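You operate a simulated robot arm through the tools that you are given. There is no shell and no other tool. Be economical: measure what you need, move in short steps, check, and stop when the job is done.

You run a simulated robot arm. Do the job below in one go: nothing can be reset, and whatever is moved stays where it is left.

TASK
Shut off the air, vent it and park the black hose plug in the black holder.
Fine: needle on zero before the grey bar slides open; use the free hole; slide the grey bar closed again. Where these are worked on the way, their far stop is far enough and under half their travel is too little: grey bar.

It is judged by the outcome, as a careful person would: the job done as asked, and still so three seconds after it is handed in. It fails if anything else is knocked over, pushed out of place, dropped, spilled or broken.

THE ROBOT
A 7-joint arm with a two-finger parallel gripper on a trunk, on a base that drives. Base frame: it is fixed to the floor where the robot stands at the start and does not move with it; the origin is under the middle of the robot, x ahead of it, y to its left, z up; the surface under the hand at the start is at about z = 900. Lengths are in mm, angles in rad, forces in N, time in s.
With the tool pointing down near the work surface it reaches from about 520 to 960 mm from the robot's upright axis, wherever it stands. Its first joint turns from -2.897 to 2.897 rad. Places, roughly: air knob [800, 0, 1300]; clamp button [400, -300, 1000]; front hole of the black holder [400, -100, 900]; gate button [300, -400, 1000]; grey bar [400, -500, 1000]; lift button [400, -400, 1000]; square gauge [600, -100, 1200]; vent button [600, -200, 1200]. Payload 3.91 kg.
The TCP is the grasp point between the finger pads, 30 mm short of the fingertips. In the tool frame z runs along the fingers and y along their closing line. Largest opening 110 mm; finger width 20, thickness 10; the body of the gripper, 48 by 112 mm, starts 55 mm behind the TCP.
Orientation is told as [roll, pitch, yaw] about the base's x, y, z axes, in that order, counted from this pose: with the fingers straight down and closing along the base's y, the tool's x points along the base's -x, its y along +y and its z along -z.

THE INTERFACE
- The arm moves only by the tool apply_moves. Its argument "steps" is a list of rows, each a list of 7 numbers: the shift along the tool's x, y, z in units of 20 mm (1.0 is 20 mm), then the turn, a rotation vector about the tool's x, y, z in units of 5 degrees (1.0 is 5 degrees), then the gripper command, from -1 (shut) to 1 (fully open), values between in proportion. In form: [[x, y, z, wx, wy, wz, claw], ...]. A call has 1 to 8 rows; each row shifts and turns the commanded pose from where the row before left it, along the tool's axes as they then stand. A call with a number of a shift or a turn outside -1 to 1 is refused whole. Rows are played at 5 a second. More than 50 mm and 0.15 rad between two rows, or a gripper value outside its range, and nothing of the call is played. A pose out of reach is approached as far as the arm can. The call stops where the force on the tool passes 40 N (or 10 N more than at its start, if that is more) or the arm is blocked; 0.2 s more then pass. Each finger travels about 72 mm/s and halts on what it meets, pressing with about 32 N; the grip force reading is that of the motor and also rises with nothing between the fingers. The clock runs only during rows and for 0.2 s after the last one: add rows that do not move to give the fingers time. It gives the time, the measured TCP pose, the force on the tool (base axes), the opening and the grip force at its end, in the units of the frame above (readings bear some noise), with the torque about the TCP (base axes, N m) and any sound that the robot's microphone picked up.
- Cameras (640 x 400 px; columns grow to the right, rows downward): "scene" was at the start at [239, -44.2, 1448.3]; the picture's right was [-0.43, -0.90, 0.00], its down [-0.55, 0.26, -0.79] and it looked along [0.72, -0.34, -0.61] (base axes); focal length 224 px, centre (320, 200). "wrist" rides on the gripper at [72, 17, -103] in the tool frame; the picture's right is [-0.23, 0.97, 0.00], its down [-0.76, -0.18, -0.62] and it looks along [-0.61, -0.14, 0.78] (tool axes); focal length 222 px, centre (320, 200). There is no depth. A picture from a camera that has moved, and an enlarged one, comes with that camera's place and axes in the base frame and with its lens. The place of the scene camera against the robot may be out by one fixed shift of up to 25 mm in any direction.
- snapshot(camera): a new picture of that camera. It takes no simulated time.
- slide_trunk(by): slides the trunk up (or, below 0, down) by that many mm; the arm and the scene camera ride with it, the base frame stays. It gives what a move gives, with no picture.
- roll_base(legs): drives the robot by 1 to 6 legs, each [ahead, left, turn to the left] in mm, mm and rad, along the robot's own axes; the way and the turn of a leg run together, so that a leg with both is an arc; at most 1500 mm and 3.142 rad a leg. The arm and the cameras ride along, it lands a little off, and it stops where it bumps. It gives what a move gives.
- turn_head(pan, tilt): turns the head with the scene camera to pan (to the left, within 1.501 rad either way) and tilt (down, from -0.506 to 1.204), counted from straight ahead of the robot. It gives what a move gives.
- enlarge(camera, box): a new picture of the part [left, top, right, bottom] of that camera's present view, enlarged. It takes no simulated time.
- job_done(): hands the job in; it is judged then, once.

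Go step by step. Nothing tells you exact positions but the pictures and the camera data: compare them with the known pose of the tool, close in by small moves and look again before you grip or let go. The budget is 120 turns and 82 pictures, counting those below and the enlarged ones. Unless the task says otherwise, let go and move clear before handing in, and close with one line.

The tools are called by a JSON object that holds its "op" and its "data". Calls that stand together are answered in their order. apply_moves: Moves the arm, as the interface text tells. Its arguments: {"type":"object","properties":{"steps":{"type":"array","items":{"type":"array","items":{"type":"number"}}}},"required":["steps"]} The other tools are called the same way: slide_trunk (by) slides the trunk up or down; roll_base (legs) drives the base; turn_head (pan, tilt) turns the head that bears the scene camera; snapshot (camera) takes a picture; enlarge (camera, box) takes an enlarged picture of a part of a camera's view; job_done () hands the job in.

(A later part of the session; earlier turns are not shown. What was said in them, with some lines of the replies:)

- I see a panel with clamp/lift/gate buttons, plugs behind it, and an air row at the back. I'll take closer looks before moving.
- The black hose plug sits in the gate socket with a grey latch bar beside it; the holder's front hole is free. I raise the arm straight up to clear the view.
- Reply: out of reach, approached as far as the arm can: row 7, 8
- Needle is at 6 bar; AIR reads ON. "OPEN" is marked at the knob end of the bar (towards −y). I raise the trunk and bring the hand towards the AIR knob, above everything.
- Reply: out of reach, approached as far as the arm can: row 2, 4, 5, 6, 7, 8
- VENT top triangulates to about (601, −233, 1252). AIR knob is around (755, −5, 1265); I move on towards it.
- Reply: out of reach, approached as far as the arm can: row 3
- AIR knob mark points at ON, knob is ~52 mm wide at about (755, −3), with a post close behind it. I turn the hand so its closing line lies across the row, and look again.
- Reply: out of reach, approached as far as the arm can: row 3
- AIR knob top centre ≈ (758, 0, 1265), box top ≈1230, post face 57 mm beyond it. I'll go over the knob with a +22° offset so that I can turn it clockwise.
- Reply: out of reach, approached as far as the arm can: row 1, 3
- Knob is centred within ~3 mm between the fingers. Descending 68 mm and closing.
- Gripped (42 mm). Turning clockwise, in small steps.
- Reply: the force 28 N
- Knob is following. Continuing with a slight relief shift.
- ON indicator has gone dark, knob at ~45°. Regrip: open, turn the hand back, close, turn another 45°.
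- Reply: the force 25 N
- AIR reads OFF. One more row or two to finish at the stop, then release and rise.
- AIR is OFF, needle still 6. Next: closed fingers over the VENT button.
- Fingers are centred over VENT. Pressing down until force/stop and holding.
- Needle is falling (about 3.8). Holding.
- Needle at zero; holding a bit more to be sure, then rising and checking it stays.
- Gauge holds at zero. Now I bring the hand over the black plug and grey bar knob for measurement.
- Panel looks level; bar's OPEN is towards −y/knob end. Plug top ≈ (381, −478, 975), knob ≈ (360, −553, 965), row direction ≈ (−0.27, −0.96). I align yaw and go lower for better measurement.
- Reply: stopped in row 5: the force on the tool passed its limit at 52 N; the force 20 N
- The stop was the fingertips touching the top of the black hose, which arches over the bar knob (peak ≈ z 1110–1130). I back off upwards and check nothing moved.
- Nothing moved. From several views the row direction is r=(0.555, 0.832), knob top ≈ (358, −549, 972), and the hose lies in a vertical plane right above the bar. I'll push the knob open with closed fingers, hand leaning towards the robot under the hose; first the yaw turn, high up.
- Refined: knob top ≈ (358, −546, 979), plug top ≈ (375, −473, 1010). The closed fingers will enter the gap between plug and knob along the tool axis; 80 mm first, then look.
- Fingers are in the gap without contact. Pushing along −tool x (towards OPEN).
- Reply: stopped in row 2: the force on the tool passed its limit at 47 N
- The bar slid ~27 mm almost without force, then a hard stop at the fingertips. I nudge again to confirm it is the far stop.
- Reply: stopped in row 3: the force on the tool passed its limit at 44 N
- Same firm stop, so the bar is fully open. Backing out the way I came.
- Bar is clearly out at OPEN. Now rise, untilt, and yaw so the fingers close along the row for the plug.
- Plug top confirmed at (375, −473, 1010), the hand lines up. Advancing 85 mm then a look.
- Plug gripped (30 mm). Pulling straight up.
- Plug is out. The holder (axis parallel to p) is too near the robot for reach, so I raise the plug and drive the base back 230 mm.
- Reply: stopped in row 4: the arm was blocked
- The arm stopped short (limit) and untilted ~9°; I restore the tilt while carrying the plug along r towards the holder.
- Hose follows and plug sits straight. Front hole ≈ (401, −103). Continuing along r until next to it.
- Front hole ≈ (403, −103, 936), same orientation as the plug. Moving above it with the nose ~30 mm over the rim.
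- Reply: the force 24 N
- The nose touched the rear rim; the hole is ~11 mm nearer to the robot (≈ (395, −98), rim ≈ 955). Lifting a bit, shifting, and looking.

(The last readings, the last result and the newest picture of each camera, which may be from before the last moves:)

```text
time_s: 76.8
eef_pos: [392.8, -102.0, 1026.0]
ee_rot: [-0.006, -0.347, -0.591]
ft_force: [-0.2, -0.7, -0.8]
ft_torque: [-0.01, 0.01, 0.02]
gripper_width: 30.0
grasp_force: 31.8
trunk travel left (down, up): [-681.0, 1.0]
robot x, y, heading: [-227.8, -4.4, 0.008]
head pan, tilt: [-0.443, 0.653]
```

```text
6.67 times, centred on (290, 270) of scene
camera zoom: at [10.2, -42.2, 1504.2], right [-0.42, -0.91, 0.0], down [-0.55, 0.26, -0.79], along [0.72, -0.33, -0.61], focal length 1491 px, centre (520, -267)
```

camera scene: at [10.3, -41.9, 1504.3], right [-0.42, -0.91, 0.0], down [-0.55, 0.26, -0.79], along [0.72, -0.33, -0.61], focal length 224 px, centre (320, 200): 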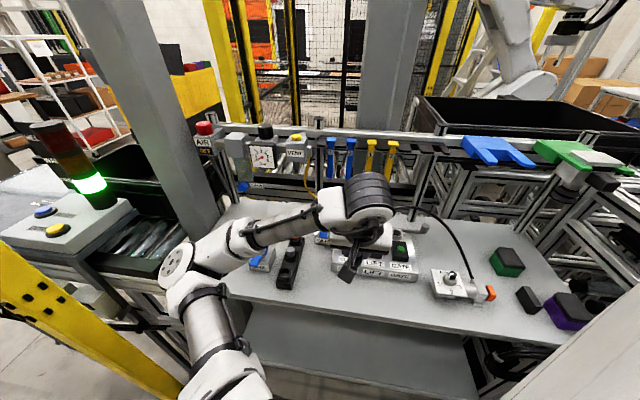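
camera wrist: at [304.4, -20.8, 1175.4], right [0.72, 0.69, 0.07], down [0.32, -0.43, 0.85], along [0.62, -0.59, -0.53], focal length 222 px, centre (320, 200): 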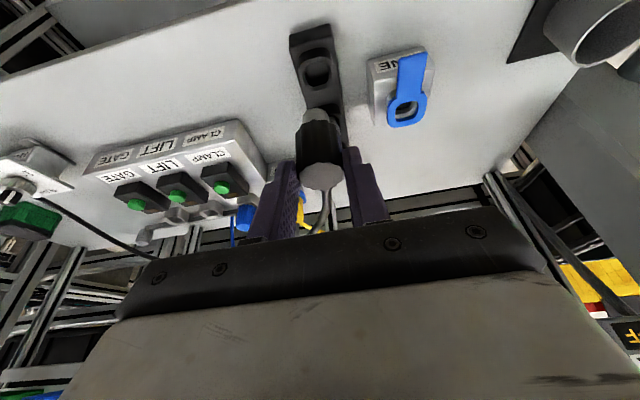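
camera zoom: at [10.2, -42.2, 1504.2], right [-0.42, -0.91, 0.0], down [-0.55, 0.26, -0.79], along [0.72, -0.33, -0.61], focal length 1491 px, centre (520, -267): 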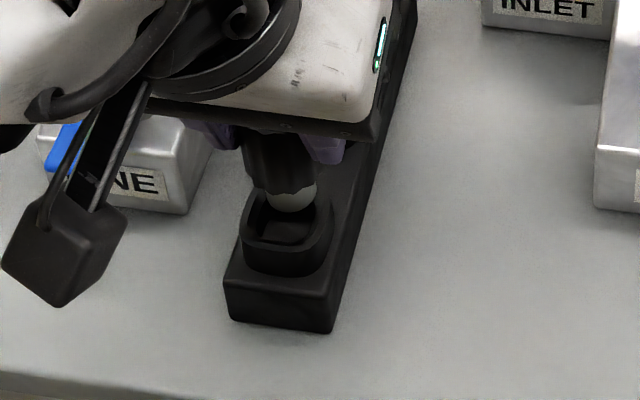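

Hole still appears ~4 mm nearer (−p) and ~2.5 mm to +r. Correcting, then lowering gently.

{"op": "apply_moves", "data": {"steps": [[0.21, 0.13, -0.08, 0, 0, 0, -1], [0.14, 0, 0.38, 0, 0, 0, -1], [0.14, 0, 0.38, 0, 0, 0, -1]]}}

{"op": "enlarge", "data": {"camera": "wrist", "box": [240, 40, 400, 210]}}

```text
time_s: 77.6
eef_pos: [391.1, -96.3, 1011.4]
ee_rot: [-0.004, -0.348, -0.59]
ft_force: [-0.3, 0.5, -0.5]
ft_torque: [0.03, -0.04, 0.04]
gripper_width: 30.1
grasp_force: 31.7
trunk travel left (down, up): [-681.0, 1.0]
robot x, y, heading: [-229.6, -0.1, 0.011]
head pan, tilt: [-0.443, 0.653]
```

```text
2.35 times, centred on (320, 125) of wrist
camera zoom: at [314.2, -22.7, 1084.1], right [0.72, 0.69, 0.07], down [0.32, -0.42, 0.85], along [0.62, -0.59, -0.53], focal length 523 px, centre (320, 376)
```

zoom: 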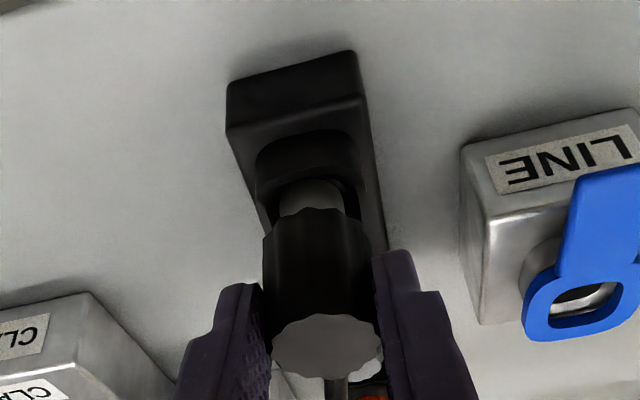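

Nose has entered the opening without force. Lowering further in small steps.

{"op": "apply_moves", "data": {"steps": [[0.13, 0, 0.35, 0, 0, 0, -1], [0.13, 0, 0.35, 0, 0, 0, -1], [0.13, 0, 0.35, 0, 0, 0, -1], [0.13, 0, 0.35, 0, 0, 0, -1]]}}

{"op": "enlarge", "data": {"camera": "wrist", "box": [240, 40, 400, 210]}}

{"op": "enlarge", "data": {"camera": "scene", "box": [260, 240, 320, 300]}}

```text
time_s: 78.6
eef_pos: [388.1, -97.4, 982.3]
ee_rot: [-0.004, -0.35, -0.589]
ft_force: [-2.1, 1.6, 20.2]
ft_torque: [-0.06, -0.13, 0.01]
gripper_width: 29.5
grasp_force: 32.5
trunk travel left (down, up): [-681.0, 1.0]
robot x, y, heading: [-230.5, 3.5, 0.004]
head pan, tilt: [-0.443, 0.653]
```

```text
2.35 times, centred on (320, 125) of wrist
camera zoom: at [311.4, -22.7, 1055.4], right [0.72, 0.69, 0.08], down [0.32, -0.43, 0.85], along [0.62, -0.59, -0.53], focal length 523 px, centre (320, 376)
```

zoom: 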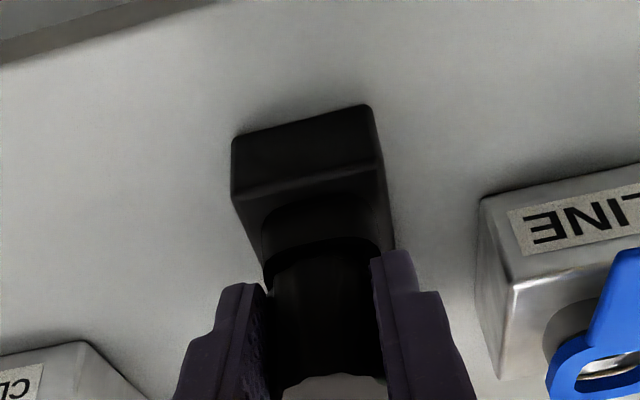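

```text
6.67 times, centred on (290, 270) of scene
camera zoom: at [8.0, -41.7, 1504.9], right [-0.42, -0.91, 0.0], down [-0.55, 0.26, -0.8], along [0.72, -0.33, -0.61], focal length 1491 px, centre (520, -267)
```

zoom: 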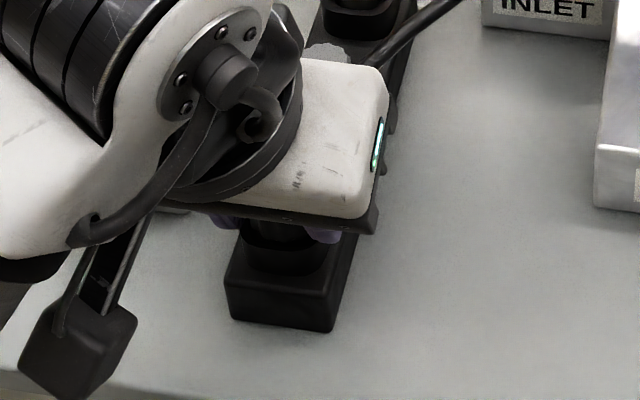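

Plug body is at the rim with 20 N. A small final press, then release.

{"op": "apply_moves", "data": {"steps": [[0.04, 0, 0.1, 0, 0, 0, -1], [0.04, 0, 0.1, 0, 0, 0, -1]]}}

{"op": "apply_moves", "data": {"steps": [[0, 0, 0, 0, 0, 0, 0], [0, 0, 0, 0, 0, 0, 0.3], [0, 0, 0, 0, 0, 0, 0.3], [0, 0, -0.8, 0, 0, 0, 0.3], [0, 0, -1, 0, 0, 0, 0.3], [0, 0, -1, 0, 0, 0, 0.3], [0, 0, -1, 0, 0, 0, 0.3]]}}

{"op": "snapshot", "data": {"camera": "wrist"}}

```text
time_s: 79.2
eef_pos: [389.8, -95.7, 980.3]
ee_rot: [-0.003, -0.355, -0.59]
ft_force: [-1.4, 2.7, 33.6]
ft_torque: [0.12, -0.27, -0.11]
gripper_width: 29.8
grasp_force: 31.6
trunk travel left (down, up): [-681.0, 1.0]
robot x, y, heading: [-229.4, -0.3, 0.011]
head pan, tilt: [-0.443, 0.653]
```

```text
time_s: 79.7
eef_pos: [388.7, -100.3, 974.0]
ee_rot: [-0.01, -0.349, -0.597]
ft_force: [0.4, -0.1, -0.8]
ft_torque: [-0.01, -0.01, 0.0]
gripper_width: 71.5
grasp_force: 0.1
trunk travel left (down, up): [-681.0, 1.0]
robot x, y, heading: [-226.8, -1.6, 0.008]
head pan, tilt: [-0.443, 0.653]
stopped in row 2: the force on the tool passed its limit at 49 N (the readings are from after the stop); the commanded pose is now the measured one
```

```text
8 pictures are left
camera wrist: at [313.7, -25.4, 1047.8], right [0.73, 0.68, 0.07], down [0.32, -0.42, 0.85], along [0.61, -0.59, -0.53], focal length 222 px, centre (320, 200)
```

wrist: 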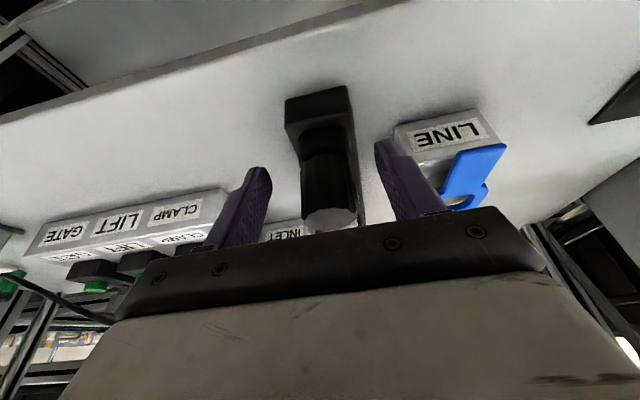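

Released; the plug stays in the hole. Backing away along the tool axis and up.

{"op": "apply_moves", "data": {"steps": [[0, 0, -0.5, 0, 0, 0, 0.25], [0, 0, -1, 0, 0, 0, 0.25], [0, 0, -1, 0, 0, 0, 0.25], [0, 0, -1, 0, 0, 0, 0.25], [0, 0, -1, 0, 0, 0, 0.25], [0, 0, -1, 0, 0, 0, -1], [0, 0, -1, 0, 0, 0, -1]]}}

{"op": "snapshot", "data": {"camera": "scene"}}

```text
time_s: 81.3
eef_pos: [350.1, -76.1, 1099.0]
ee_rot: [-0.007, -0.351, -0.598]
ft_force: [-0.4, 0.1, -0.2]
ft_torque: [0.0, 0.01, 0.01]
gripper_width: 0.0
grasp_force: 15.5
trunk travel left (down, up): [-681.0, 1.0]
robot x, y, heading: [-231.5, -0.5, 0.011]
head pan, tilt: [-0.443, 0.653]
```

```text
7 pictures are left
camera scene: at [9.6, -42.9, 1504.3], right [-0.42, -0.91, 0.0], down [-0.55, 0.26, -0.79], along [0.72, -0.33, -0.61], focal length 224 px, centre (320, 200)
```

scene: 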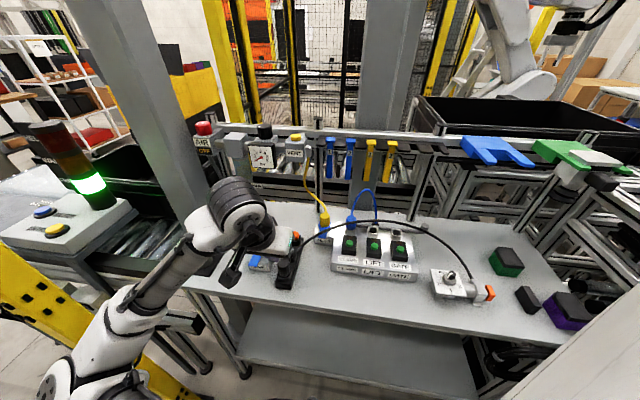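

Plug is parked; its hose now arches (z up to ~1100) from the holder to the FLOW box, on the robot side of the bar. I go up well above it, untilting.

{"op": "apply_moves", "data": {"steps": [[-0.3, 0, -0.9, 0, 1, 0, -1], [-0.3, 0, -0.9, 0, 1, 0, -1], [-0.2, 0, -1, 0, 1, 0, -1], [-0.1, 0, -1, 0, 1, 0, -1], [0, 0, -1, 0, 0, 0, -1], [0, 0, -1, 0, 0, 0, -1], [0, 0, -1, 0, 0, 0, -1], [0, 0, -1, 0, 0, 0, -1]]}}

```text
time_s: 83.1
eef_pos: [353.6, -74.9, 1260.4]
ee_rot: [-0.006, -0.001, -0.599]
ft_force: [0.4, 0.4, -0.4]
ft_torque: [0.01, -0.02, -0.01]
gripper_width: 0.0
grasp_force: 32.4
trunk travel left (down, up): [-681.0, 1.0]
robot x, y, heading: [-226.6, -3.9, 0.005]
head pan, tilt: [-0.443, 0.653]
```

{"op": "apply_moves", "data": {"steps": [[-0.564, -0.954, 0, 0, 0, 0, -1], [-0.564, -0.954, 0, 0, 0, 0, -1], [-0.564, -0.954, 0, 0, 0, 0, -1], [-0.564, -0.954, 0, 0, 0, 0, -1], [-0.564, -0.954, 0, 0, 0, 0, -1], [-0.564, -0.954, 0, 0, 0, 0, -1], [-0.564, -0.954, 0, 0, 0, 0, -1], [-0.564, -0.954, 0, 0, 0, 0, -1]]}}

{"op": "apply_moves", "data": {"steps": [[-0.564, -0.954, 0, 0, 0, 0, -1], [-0.564, -0.954, 0, 0, 0, 0, -1], [-0.564, -0.954, 0, 0, 0, 0, -1], [-0.564, -0.954, 0, 0, 0, 0, -1], [-0.564, -0.954, 0, 0, 0, 0, -1], [-0.564, -0.954, 0, 0, 0, 0, -1], [-0.564, -0.954, 0, 0, 0, 0, -1], [-0.564, -0.954, 0, 0, 0, 0, -1]]}}

{"op": "apply_moves", "data": {"steps": [[-0.564, -0.954, 0, 0, 0, 0, -1], [-0.564, -0.954, 0, 0, 0, 0, -1], [-0.564, -0.954, 0, 0, 0, 0, -1], [-0.564, -0.954, 0, 0, 0, 0, -1], [-0.564, -0.954, 0, 0, 0, 0, -1], [-0.564, -0.954, 0, 0, 0, 0, -1], [-0.564, -0.954, 0, 0, 0, 0, -1], [-0.564, -0.954, 0, 0, 0, 0, -1]]}}

{"op": "apply_moves", "data": {"steps": [[0, 0, 0, 0, 0, 1, -1], [0, 0, 0, 0, 0, 1, -1], [0, 0, 0, 0, 0, 1, -1], [0, 0, 0, 0, 0, 1, -1], [0, 0, 0, 0, 0, 1, -1], [0, 0, 0, 0, 0, 1, -1], [0, 0, 0, 0, 0, 1, -1], [0, 0, 0, 0, 0, 1, -1]]}}

{"op": "apply_moves", "data": {"steps": [[0, 0, 0, 0, 0, 1, -1], [0, 0, 0, 0, 0, 1, -1], [0, 0, 0, 0, 0, 1, -1], [0, 0, 0, 0, 0, 1, -1], [0, 0, 0, 0, 0, 1, -1], [0, 0, 0, 0, 0, 1, -1], [0, 0, 0, 0, 0, 1, -1], [0, 0, 0, 0, 0, 1, -1]]}}

{"op": "apply_moves", "data": {"steps": [[0, 0, 0, 0, 0, 1, -1], [0, 0, 0, 0, 0, 0.88, -1], [0, 0, 0.8, 0, 0, 0, -1]]}}

{"op": "snapshot", "data": {"camera": "wrist"}}

```text
time_s: 84.9
eef_pos: [341.4, -252.8, 1258.4]
ee_rot: [-0.007, -0.003, -0.6]
ft_force: [0.7, -0.7, 0.5]
ft_torque: [0.02, 0.0, 0.0]
gripper_width: 0.0
grasp_force: 31.6
trunk travel left (down, up): [-681.0, 1.0]
robot x, y, heading: [-231.6, -0.4, 0.009]
head pan, tilt: [-0.443, 0.653]
```

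```text
time_s: 86.7
eef_pos: [329.1, -429.0, 1261.5]
ee_rot: [-0.007, -0.001, -0.6]
ft_force: [0.3, 0.7, -0.5]
ft_torque: [0.04, -0.02, 0.02]
gripper_width: 0.0
grasp_force: 32.1
trunk travel left (down, up): [-681.0, 1.0]
robot x, y, heading: [-231.8, -0.6, 0.009]
head pan, tilt: [-0.443, 0.653]
```

```text
time_s: 88.5
eef_pos: [309.6, -587.2, 1261.4]
ee_rot: [-0.006, -0.002, -0.601]
ft_force: [-0.6, -0.4, -0.1]
ft_torque: [-0.01, 0.01, -0.01]
gripper_width: 0.0
grasp_force: 32.4
out of reach, approached as far as the arm can: row 7, 8
trunk travel left (down, up): [-681.0, 1.0]
robot x, y, heading: [-228.8, 2.4, 0.008]
head pan, tilt: [-0.443, 0.653]
```

```text
time_s: 90.3
eef_pos: [310.1, -585.2, 1261.5]
ee_rot: [-0.005, -0.009, -1.301]
ft_force: [1.0, 0.2, -1.1]
ft_torque: [0.02, -0.03, 0.02]
gripper_width: 0.3
grasp_force: 32.5
trunk travel left (down, up): [-681.0, 1.0]
robot x, y, heading: [-228.6, -0.1, 0.01]
head pan, tilt: [-0.443, 0.653]
```

```text
time_s: 92.1
eef_pos: [309.2, -584.7, 1260.0]
ee_rot: [0.0, -0.005, -1.998]
ft_force: [-1.0, -0.2, 0.6]
ft_torque: [0.01, 0.04, -0.01]
gripper_width: 0.0
grasp_force: 32.0
trunk travel left (down, up): [-681.0, 1.0]
robot x, y, heading: [-227.7, -0.3, 0.007]
head pan, tilt: [-0.443, 0.653]
```

```text
time_s: 92.9
eef_pos: [311.1, -586.1, 1245.7]
ee_rot: [0.002, -0.009, -2.161]
ft_force: [0.4, 0.7, 0.4]
ft_torque: [-0.03, 0.03, -0.01]
gripper_width: 0.0
grasp_force: 32.2
trunk travel left (down, up): [-681.0, 1.0]
robot x, y, heading: [-226.9, -2.7, 0.009]
head pan, tilt: [-0.443, 0.653]
```

```text
6 pictures are left
camera wrist: at [366.1, -532.7, 1348.9], right [0.68, -0.73, 0.0], down [-0.57, -0.53, 0.63], along [-0.46, -0.43, -0.78], focal length 222 px, centre (320, 200)
```

wrist: 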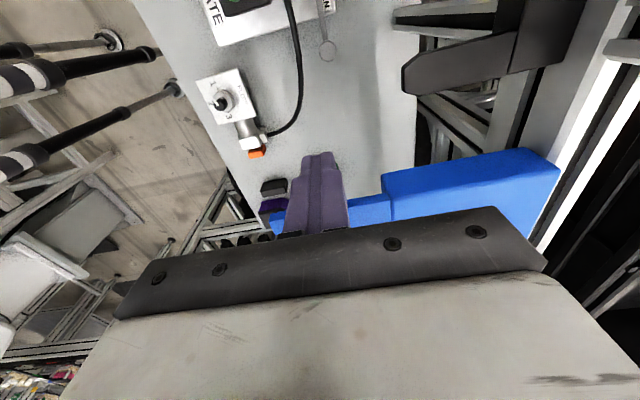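

A blue tray sits near (305, −632, 1218), so rather than pushing from its side, I'll grip the knob from above with fingers across the bar and slide it +r. Moving over the knob and lowering.

{"op": "apply_moves", "data": {"steps": [[1, 0.5, 0, 0, 0, 0, -1], [0.94, 0.43, 0, 0, 0, 0, 0.15], [0, 0, 1, 0, 0, 0, 0.15], [0, 0, 1, 0, 0, 0, 0.15], [0, 0, 1, 0, 0, 0, 0.15], [0, 0, 1, 0, 0, 0, 0.15], [0, 0, 1, 0, 0, 0, 0.15], [0, 0, 1, 0, 0, 0, 0.15]]}}

{"op": "apply_moves", "data": {"steps": [[0, 0, 1, 0, 0, 0, 0.15], [0, 0, 1, 0, 0, 0, 0.15], [0, 0, 1, 0, 0, 0, 0.15]]}}

{"op": "snapshot", "data": {"camera": "wrist"}}

```text
time_s: 93.9
eef_pos: [343.8, -564.3, 1225.6]
ee_rot: [0.017, -0.013, -2.167]
ft_force: [-9.0, 11.2, 21.3]
ft_torque: [-0.24, -0.75, 0.32]
gripper_width: 56.1
grasp_force: 0.1
trunk travel left (down, up): [-681.0, 1.0]
robot x, y, heading: [-227.0, 0.4, 0.007]
head pan, tilt: [-0.443, 0.653]
stopped in row 4: the force on the tool passed its limit at 52 N (the readings are from after the stop); the commanded pose is now the measured one
```

```text
time_s: 94.2
eef_pos: [343.2, -563.2, 1225.4]
ee_rot: [0.028, -0.018, -2.166]
ft_force: [-8.5, 11.7, 17.7]
ft_torque: [-0.18, -0.61, 0.33]
gripper_width: 56.3
grasp_force: 0.1
trunk travel left (down, up): [-681.0, 1.0]
robot x, y, heading: [-230.7, 0.4, 0.009]
head pan, tilt: [-0.443, 0.653]
stopped in row 1: the force on the tool passed its limit at 50 N (the readings are from after the stop); the commanded pose is now the measured one
```

```text
5 pictures are left
camera wrist: at [396.5, -507.9, 1328.0], right [0.68, -0.73, 0.03], down [-0.58, -0.51, 0.63], along [-0.45, -0.45, -0.78], focal length 222 px, centre (320, 200)
```

wrist: 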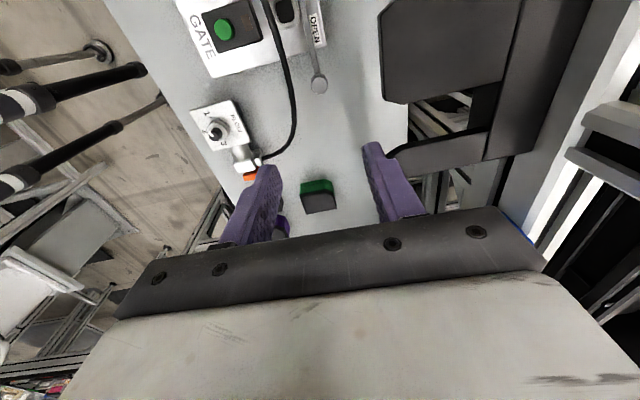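

The contact was an empty rail hook end (z ≈ 1195, just behind the bar), not the hose. The hose now lies ~33 mm on the robot side of the knob at z ≈ 1000. Plan: closing along r, leaning 15° to the robot, gripping the knob with the hand body above the hose. First up and away, then yaw.

{"op": "apply_moves", "data": {"steps": [[0, 0, -0.9, 0, 0, 0, 0.1], [0, 0, -0.9, 0, 0, 0, 0.1], [0.75, -0.75, 0, 0, 0, 0, 0.1], [0.75, -0.75, 0, 0, 0, 0, 0.1], [0, 0, 0, 0, 0, -1, 0.1], [0, 0, 0, 0, 0, -1, 0.1], [0, 0, 0, 0, 0, -1, 0.1], [0, 0, 0, 0, 0, -1, 0.1]]}}

{"op": "apply_moves", "data": {"steps": [[0, 0, 0, 0, 0, -1, 0.1], [0, 0, 0, 0, 0, -1, 0.1], [0, 0, 0, 0, 0, -1, 0.1], [0, 0, 0, 0, 0, -1, 0.1], [0, 0, 0, 0, 0, -1, 0.1], [0, 0, 0, 0, 0, -1, 0.1], [0, 0, 0, 0, 0, -1, 0.1], [0, 0, 0, 0, 0, -1, 0.1]]}}

{"op": "apply_moves", "data": {"steps": [[0, 0, 0, 0, 0, -1, 0.1], [0, 0, 0, 0, 0, -1, 0.1], [0, 0, 0, 0, 0, -1, 0.1], [0, 0, 0, 0, 0, -1, 0.1], [0, 0, 0, 0, 0, -1, 0.1], [0, 0, 0, 0, 0, -1, 0.1]]}}

```text
time_s: 96.0
eef_pos: [336.5, -520.7, 1256.2]
ee_rot: [0.018, -0.022, -1.816]
ft_force: [-0.4, -1.0, 0.6]
ft_torque: [0.01, -0.01, 0.01]
gripper_width: 60.7
grasp_force: 0.0
trunk travel left (down, up): [-681.0, 1.0]
robot x, y, heading: [-231.4, 0.4, 0.011]
head pan, tilt: [-0.443, 0.653]
```

```text
time_s: 97.8
eef_pos: [336.8, -522.0, 1254.6]
ee_rot: [0.0, -0.028, -1.117]
ft_force: [-0.5, 1.0, 0.9]
ft_torque: [0.01, 0.01, -0.01]
gripper_width: 60.4
grasp_force: 0.0
trunk travel left (down, up): [-681.0, 1.0]
robot x, y, heading: [-231.8, -1.0, 0.01]
head pan, tilt: [-0.443, 0.653]
```

```text
time_s: 99.2
eef_pos: [338.0, -522.0, 1255.1]
ee_rot: [-0.017, -0.025, -0.593]
ft_force: [0.9, -0.5, 0.2]
ft_torque: [-0.01, 0.01, -0.02]
gripper_width: 60.6
grasp_force: 0.1
trunk travel left (down, up): [-681.0, 1.0]
robot x, y, heading: [-233.3, -3.2, 0.009]
head pan, tilt: [-0.443, 0.653]
```

{"op": "apply_moves", "data": {"steps": [[0.85, 0, 0, 0, -0.9, 0, 0.1], [0.85, -0.7, 0, 0, -0.9, 0, 0.1], [0, -0.7, 0, 0.1, -0.9, 0, 0.1], [0, 0, 1, 0, 0, 0, 0.1], [0, 0, 1, 0, 0, 0, 0.1], [0, 0, 1, 0, 0, 0, 0.1], [0, 0, 1, 0, 0, 0, 0.1], [0, 0, 1, 0, 0, 0, 0.1]]}}

{"op": "apply_moves", "data": {"steps": [[0, 0, 1, 0, 0, 0, 0.1], [0, 0, 1, 0, 0, 0, 0.1]]}}

{"op": "snapshot", "data": {"camera": "wrist"}}

```text
time_s: 100.8
eef_pos: [304.3, -539.7, 1191.9]
ee_rot: [-0.045, -0.28, -0.587]
ft_force: [-6.4, 7.2, 13.7]
ft_torque: [-0.9, 0.04, -0.52]
gripper_width: 60.6
grasp_force: 0.1
trunk travel left (down, up): [-681.0, 1.0]
robot x, y, heading: [-231.5, -1.2, 0.011]
head pan, tilt: [-0.443, 0.653]
stopped in row 8: the force on the tool passed its limit at 55 N (the readings are from after the stop); the commanded pose is now the measured one
```

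```text
time_s: 101.1
eef_pos: [306.1, -543.0, 1191.8]
ee_rot: [-0.058, -0.292, -0.585]
ft_force: [-7.2, 7.1, 14.6]
ft_torque: [-0.93, 0.04, -0.57]
gripper_width: 60.7
grasp_force: 0.0
trunk travel left (down, up): [-681.0, 1.0]
robot x, y, heading: [-229.1, -0.3, 0.005]
head pan, tilt: [-0.443, 0.653]
stopped in row 1: the force on the tool passed its limit at 52 N (the readings are from after the stop); the commanded pose is now the measured one
```

```text
4 pictures are left
camera wrist: at [235.6, -466.8, 1269.1], right [0.73, 0.68, 0.01], down [0.38, -0.42, 0.83], along [0.57, -0.6, -0.56], focal length 222 px, centre (320, 200)
```

wrist: 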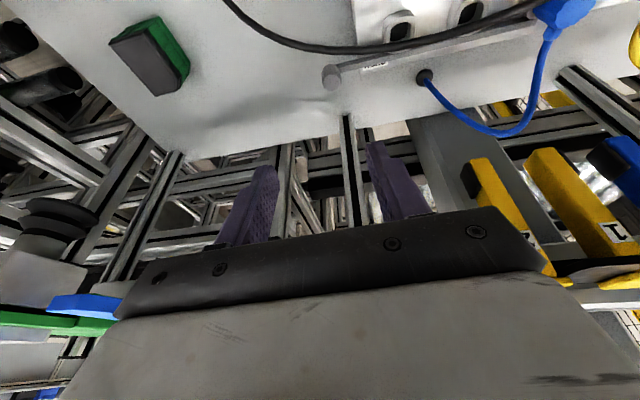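

The hand's −r end touched the blue tray (z ≈ 1245). I lift, shift +r, and add a lean towards +r so the wrist stays off the tray.

{"op": "apply_moves", "data": {"steps": [[0, 0.3, -1, 0, 0, 0, 0.1], [0, 0.8, -0.5, 0, 0, 0, 0.1], [0, 1, 0, 0, 0, 0, 0.1], [0, 1, 0, 0, 0, 0, 0.1], [0, 0.4, 0, 1, 0, 0, 0.1], [0, 0, 0, 1, 0, 0, 0.1]]}}

```text
time_s: 102.5
eef_pos: [342.6, -479.1, 1213.6]
ee_rot: [-0.231, -0.288, -0.585]
ft_force: [0.4, -0.1, -0.4]
ft_torque: [-0.01, -0.01, 0.02]
gripper_width: 60.7
grasp_force: 0.0
trunk travel left (down, up): [-681.0, 1.0]
robot x, y, heading: [-231.0, -0.7, 0.009]
head pan, tilt: [-0.443, 0.653]
```

Geometry now lines up almost purely along the tool axis. Advancing 160 mm, then a look.

{"op": "apply_moves", "data": {"steps": [[0.08, -0.03, 1, 0, 0, 0, 0.2], [0.08, -0.03, 1, 0, 0, 0, 0.2], [0.08, -0.03, 1, 0, 0, 0, 0.2], [0.08, -0.03, 1, 0, 0, 0, 0.2], [0.08, -0.03, 1, 0, 0, 0, 0.2], [0.08, -0.03, 1, 0, 0, 0, 0.2], [0.08, -0.03, 1, 0, 0, 0, 0.2], [0.08, -0.03, 1, 0, 0, 0, 0.2]]}}

{"op": "snapshot", "data": {"camera": "wrist"}}

```text
time_s: 104.3
eef_pos: [345.7, -530.9, 1060.3]
ee_rot: [-0.231, -0.286, -0.583]
ft_force: [0.1, -0.1, -0.4]
ft_torque: [0.01, 0.03, -0.01]
gripper_width: 66.0
grasp_force: 0.0
trunk travel left (down, up): [-681.0, 1.0]
robot x, y, heading: [-230.0, -1.7, 0.007]
head pan, tilt: [-0.443, 0.653]
```

```text
3 pictures are left
camera wrist: at [286.1, -443.5, 1133.1], right [0.76, 0.64, -0.15], down [0.44, -0.33, 0.84], along [0.48, -0.7, -0.53], focal length 222 px, centre (320, 200)
```

wrist: 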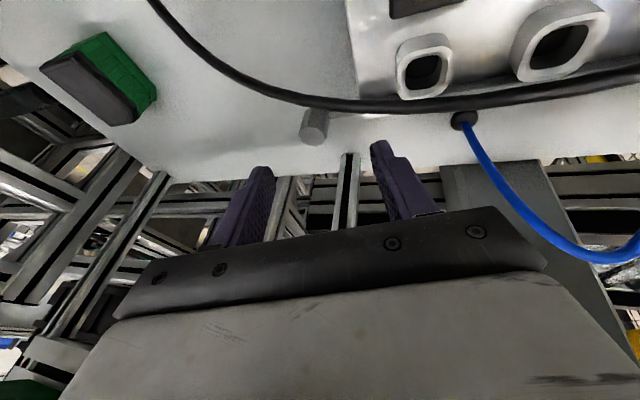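

Knob confirmed at (349, −562). I reduce the lean (so the hand's end stays above the hose) and finish the descent so the fingers straddle the knob.

{"op": "apply_moves", "data": {"steps": [[0, 0, 0, -0.8, 0.45, 0, 0.2], [0, 0, 0, -0.8, 0.45, 0, 0.2], [0, -0.2, 0.89, 0, 0, 0, 0.2], [0, -0.2, 0.89, 0, 0, 0, 0.2], [0, -0.2, 0.89, 0, 0, 0, 0.2], [0, -0.2, 0.89, 0, 0, 0, 0.2]]}}

{"op": "snapshot", "data": {"camera": "wrist"}}

```text
time_s: 105.7
eef_pos: [343.6, -557.7, 994.4]
ee_rot: [-0.088, -0.212, -0.597]
ft_force: [-2.5, 1.6, 4.8]
ft_torque: [0.24, -0.06, 0.1]
gripper_width: 66.0
grasp_force: 0.2
trunk travel left (down, up): [-681.0, 1.0]
robot x, y, heading: [-228.2, 1.4, 0.004]
head pan, tilt: [-0.443, 0.653]
```

```text
2 pictures are left
camera wrist: at [281.8, -483.2, 1078.6], right [0.74, 0.67, -0.04], down [0.44, -0.44, 0.78], along [0.51, -0.6, -0.62], focal length 222 px, centre (320, 200)
```

wrist: 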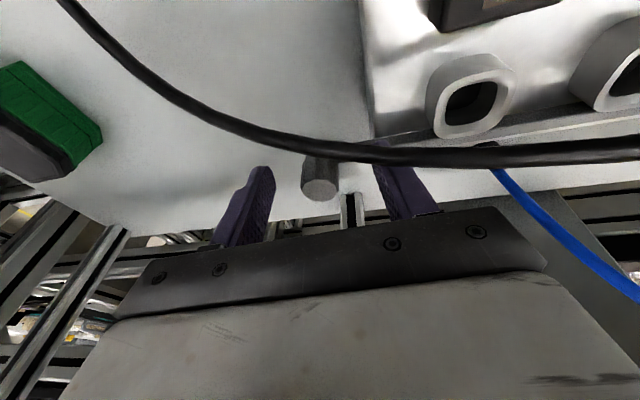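

The fingers straddle the knob, light touch only. Pushing +r (towards closed) with the −r finger.

{"op": "apply_moves", "data": {"steps": [[0, 0.4, -0.05, 0, 0, 0, 0.2], [0, 0.4, -0.05, 0, 0, 0, 0.2], [0, 0.4, -0.04, 0, 0, 0, 0.2], [0, 0.4, -0.04, 0, 0, 0, 0.2], [0, 0.3, -0.03, 0, 0, 0, 0.2], [0, 0.3, -0.03, 0, 0, 0, 0.2]]}}

```text
time_s: 107.1
eef_pos: [360.3, -532.1, 993.8]
ee_rot: [-0.1, -0.218, -0.613]
ft_force: [-3.5, -15.9, 0.2]
ft_torque: [-0.46, 0.12, -0.14]
gripper_width: 58.4
grasp_force: 0.1
trunk travel left (down, up): [-681.0, 1.0]
robot x, y, heading: [-228.9, 0.7, 0.01]
head pan, tilt: [-0.443, 0.653]
stopped in row 6: the force on the tool passed its limit at 43 N (the readings are from after the stop); the commanded pose is now the measured one
```

Firm stop at the fingertips, knob back at its closed place (~30 mm travel). Backing off and rising by the reverse path.

{"op": "apply_moves", "data": {"steps": [[0, -0.4, 0, 0, 0, 0, 0.3], [-0.1, 0, -0.49, 0, 0, 0, 0.3], [-0.1, 0, -0.49, 0, 0, 0, 0.3], [-0.2, 0, -0.98, 0, 0, 0, 0.3], [-0.1, 0, -0.98, 0, 0, 0, 0.3], [0, 0, 0, 0.8, -0.45, 0, 0.3], [0, 0, 0, 0.8, -0.45, 0, 0.3]]}}

{"op": "apply_moves", "data": {"steps": [[0, 0.2, -1, 0, 0, 0, 0.3], [0, 0.2, -1, 0, 0, 0, 0.3], [0, 0.2, -1, 0, 0, 0, 0.3], [0, 0.2, -1, 0, 0, 0, 0.3], [0, 0.2, -1, 0, 0, 0, 0], [0, 0.2, -1, 0, 0, 0, -1], [0, 0.2, -1, 0, 0, 0, -1], [0, 0.2, -1, 0, 0, 0, -1]]}}

{"op": "snapshot", "data": {"camera": "wrist"}}

```text
time_s: 108.7
eef_pos: [358.1, -528.0, 1054.1]
ee_rot: [-0.239, -0.295, -0.594]
ft_force: [-0.2, 0.3, -0.5]
ft_torque: [-0.03, 0.0, 0.0]
gripper_width: 71.4
grasp_force: 0.0
trunk travel left (down, up): [-681.0, 1.0]
robot x, y, heading: [-231.7, -5.4, 0.005]
head pan, tilt: [-0.443, 0.653]
```

```text
time_s: 110.5
eef_pos: [360.9, -448.3, 1197.8]
ee_rot: [-0.236, -0.294, -0.594]
ft_force: [-1.1, 0.3, -0.4]
ft_torque: [0.05, 0.03, -0.01]
gripper_width: 0.0
grasp_force: 31.9
trunk travel left (down, up): [-681.0, 1.0]
robot x, y, heading: [-231.4, -1.9, 0.005]
head pan, tilt: [-0.443, 0.653]
```

```text
1 pictures are left
camera wrist: at [301.9, -359.1, 1269.3], right [0.76, 0.63, -0.15], down [0.43, -0.32, 0.84], along [0.48, -0.71, -0.52], focal length 222 px, centre (320, 200)
```

wrist: 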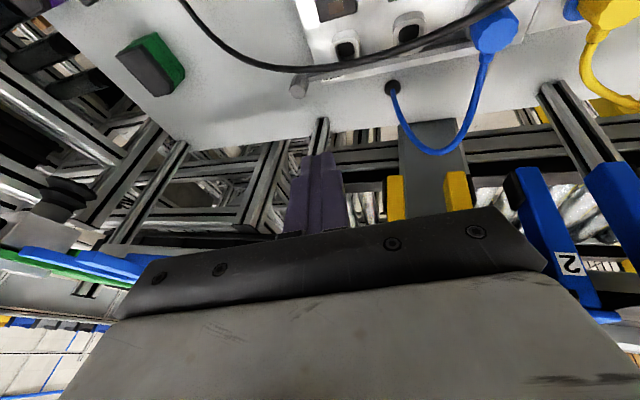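

Knob measures (360, −548): closed position. Last picture: overall check.

{"op": "enlarge", "data": {"camera": "scene", "box": [180, 100, 480, 300]}}

```text
2.00 times, centred on (330, 200) of scene
camera zoom: at [9.5, -43.9, 1504.3], right [-0.42, -0.91, 0.0], down [-0.55, 0.26, -0.79], along [0.72, -0.34, -0.61], focal length 447 px, centre (300, 200)
```

zoom: 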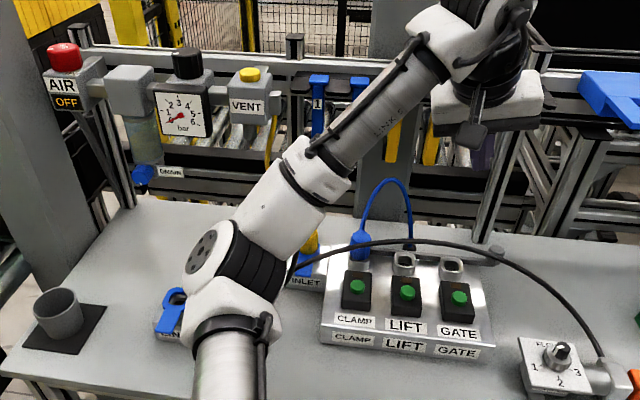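

AIR shows OFF, the needle is on zero and the bar is closed. The arm hides the plug in this picture, but its hose still runs to the holder, and the hand is clear. Handing in.

{"op": "job_done", "data": {}}

```text
The job is handed in.
```

The air is off and vented to zero, the black hose plug is in the black holder's free front hole, and the grey bar is slid closed again. While I was lining up, the hand stopped against a rail hook, the blue tray and the holder rim. It also stopped once as I released the plug, beside the LINE box. I saw nothing moved in the pictures, but the last one doesn't show every spot.
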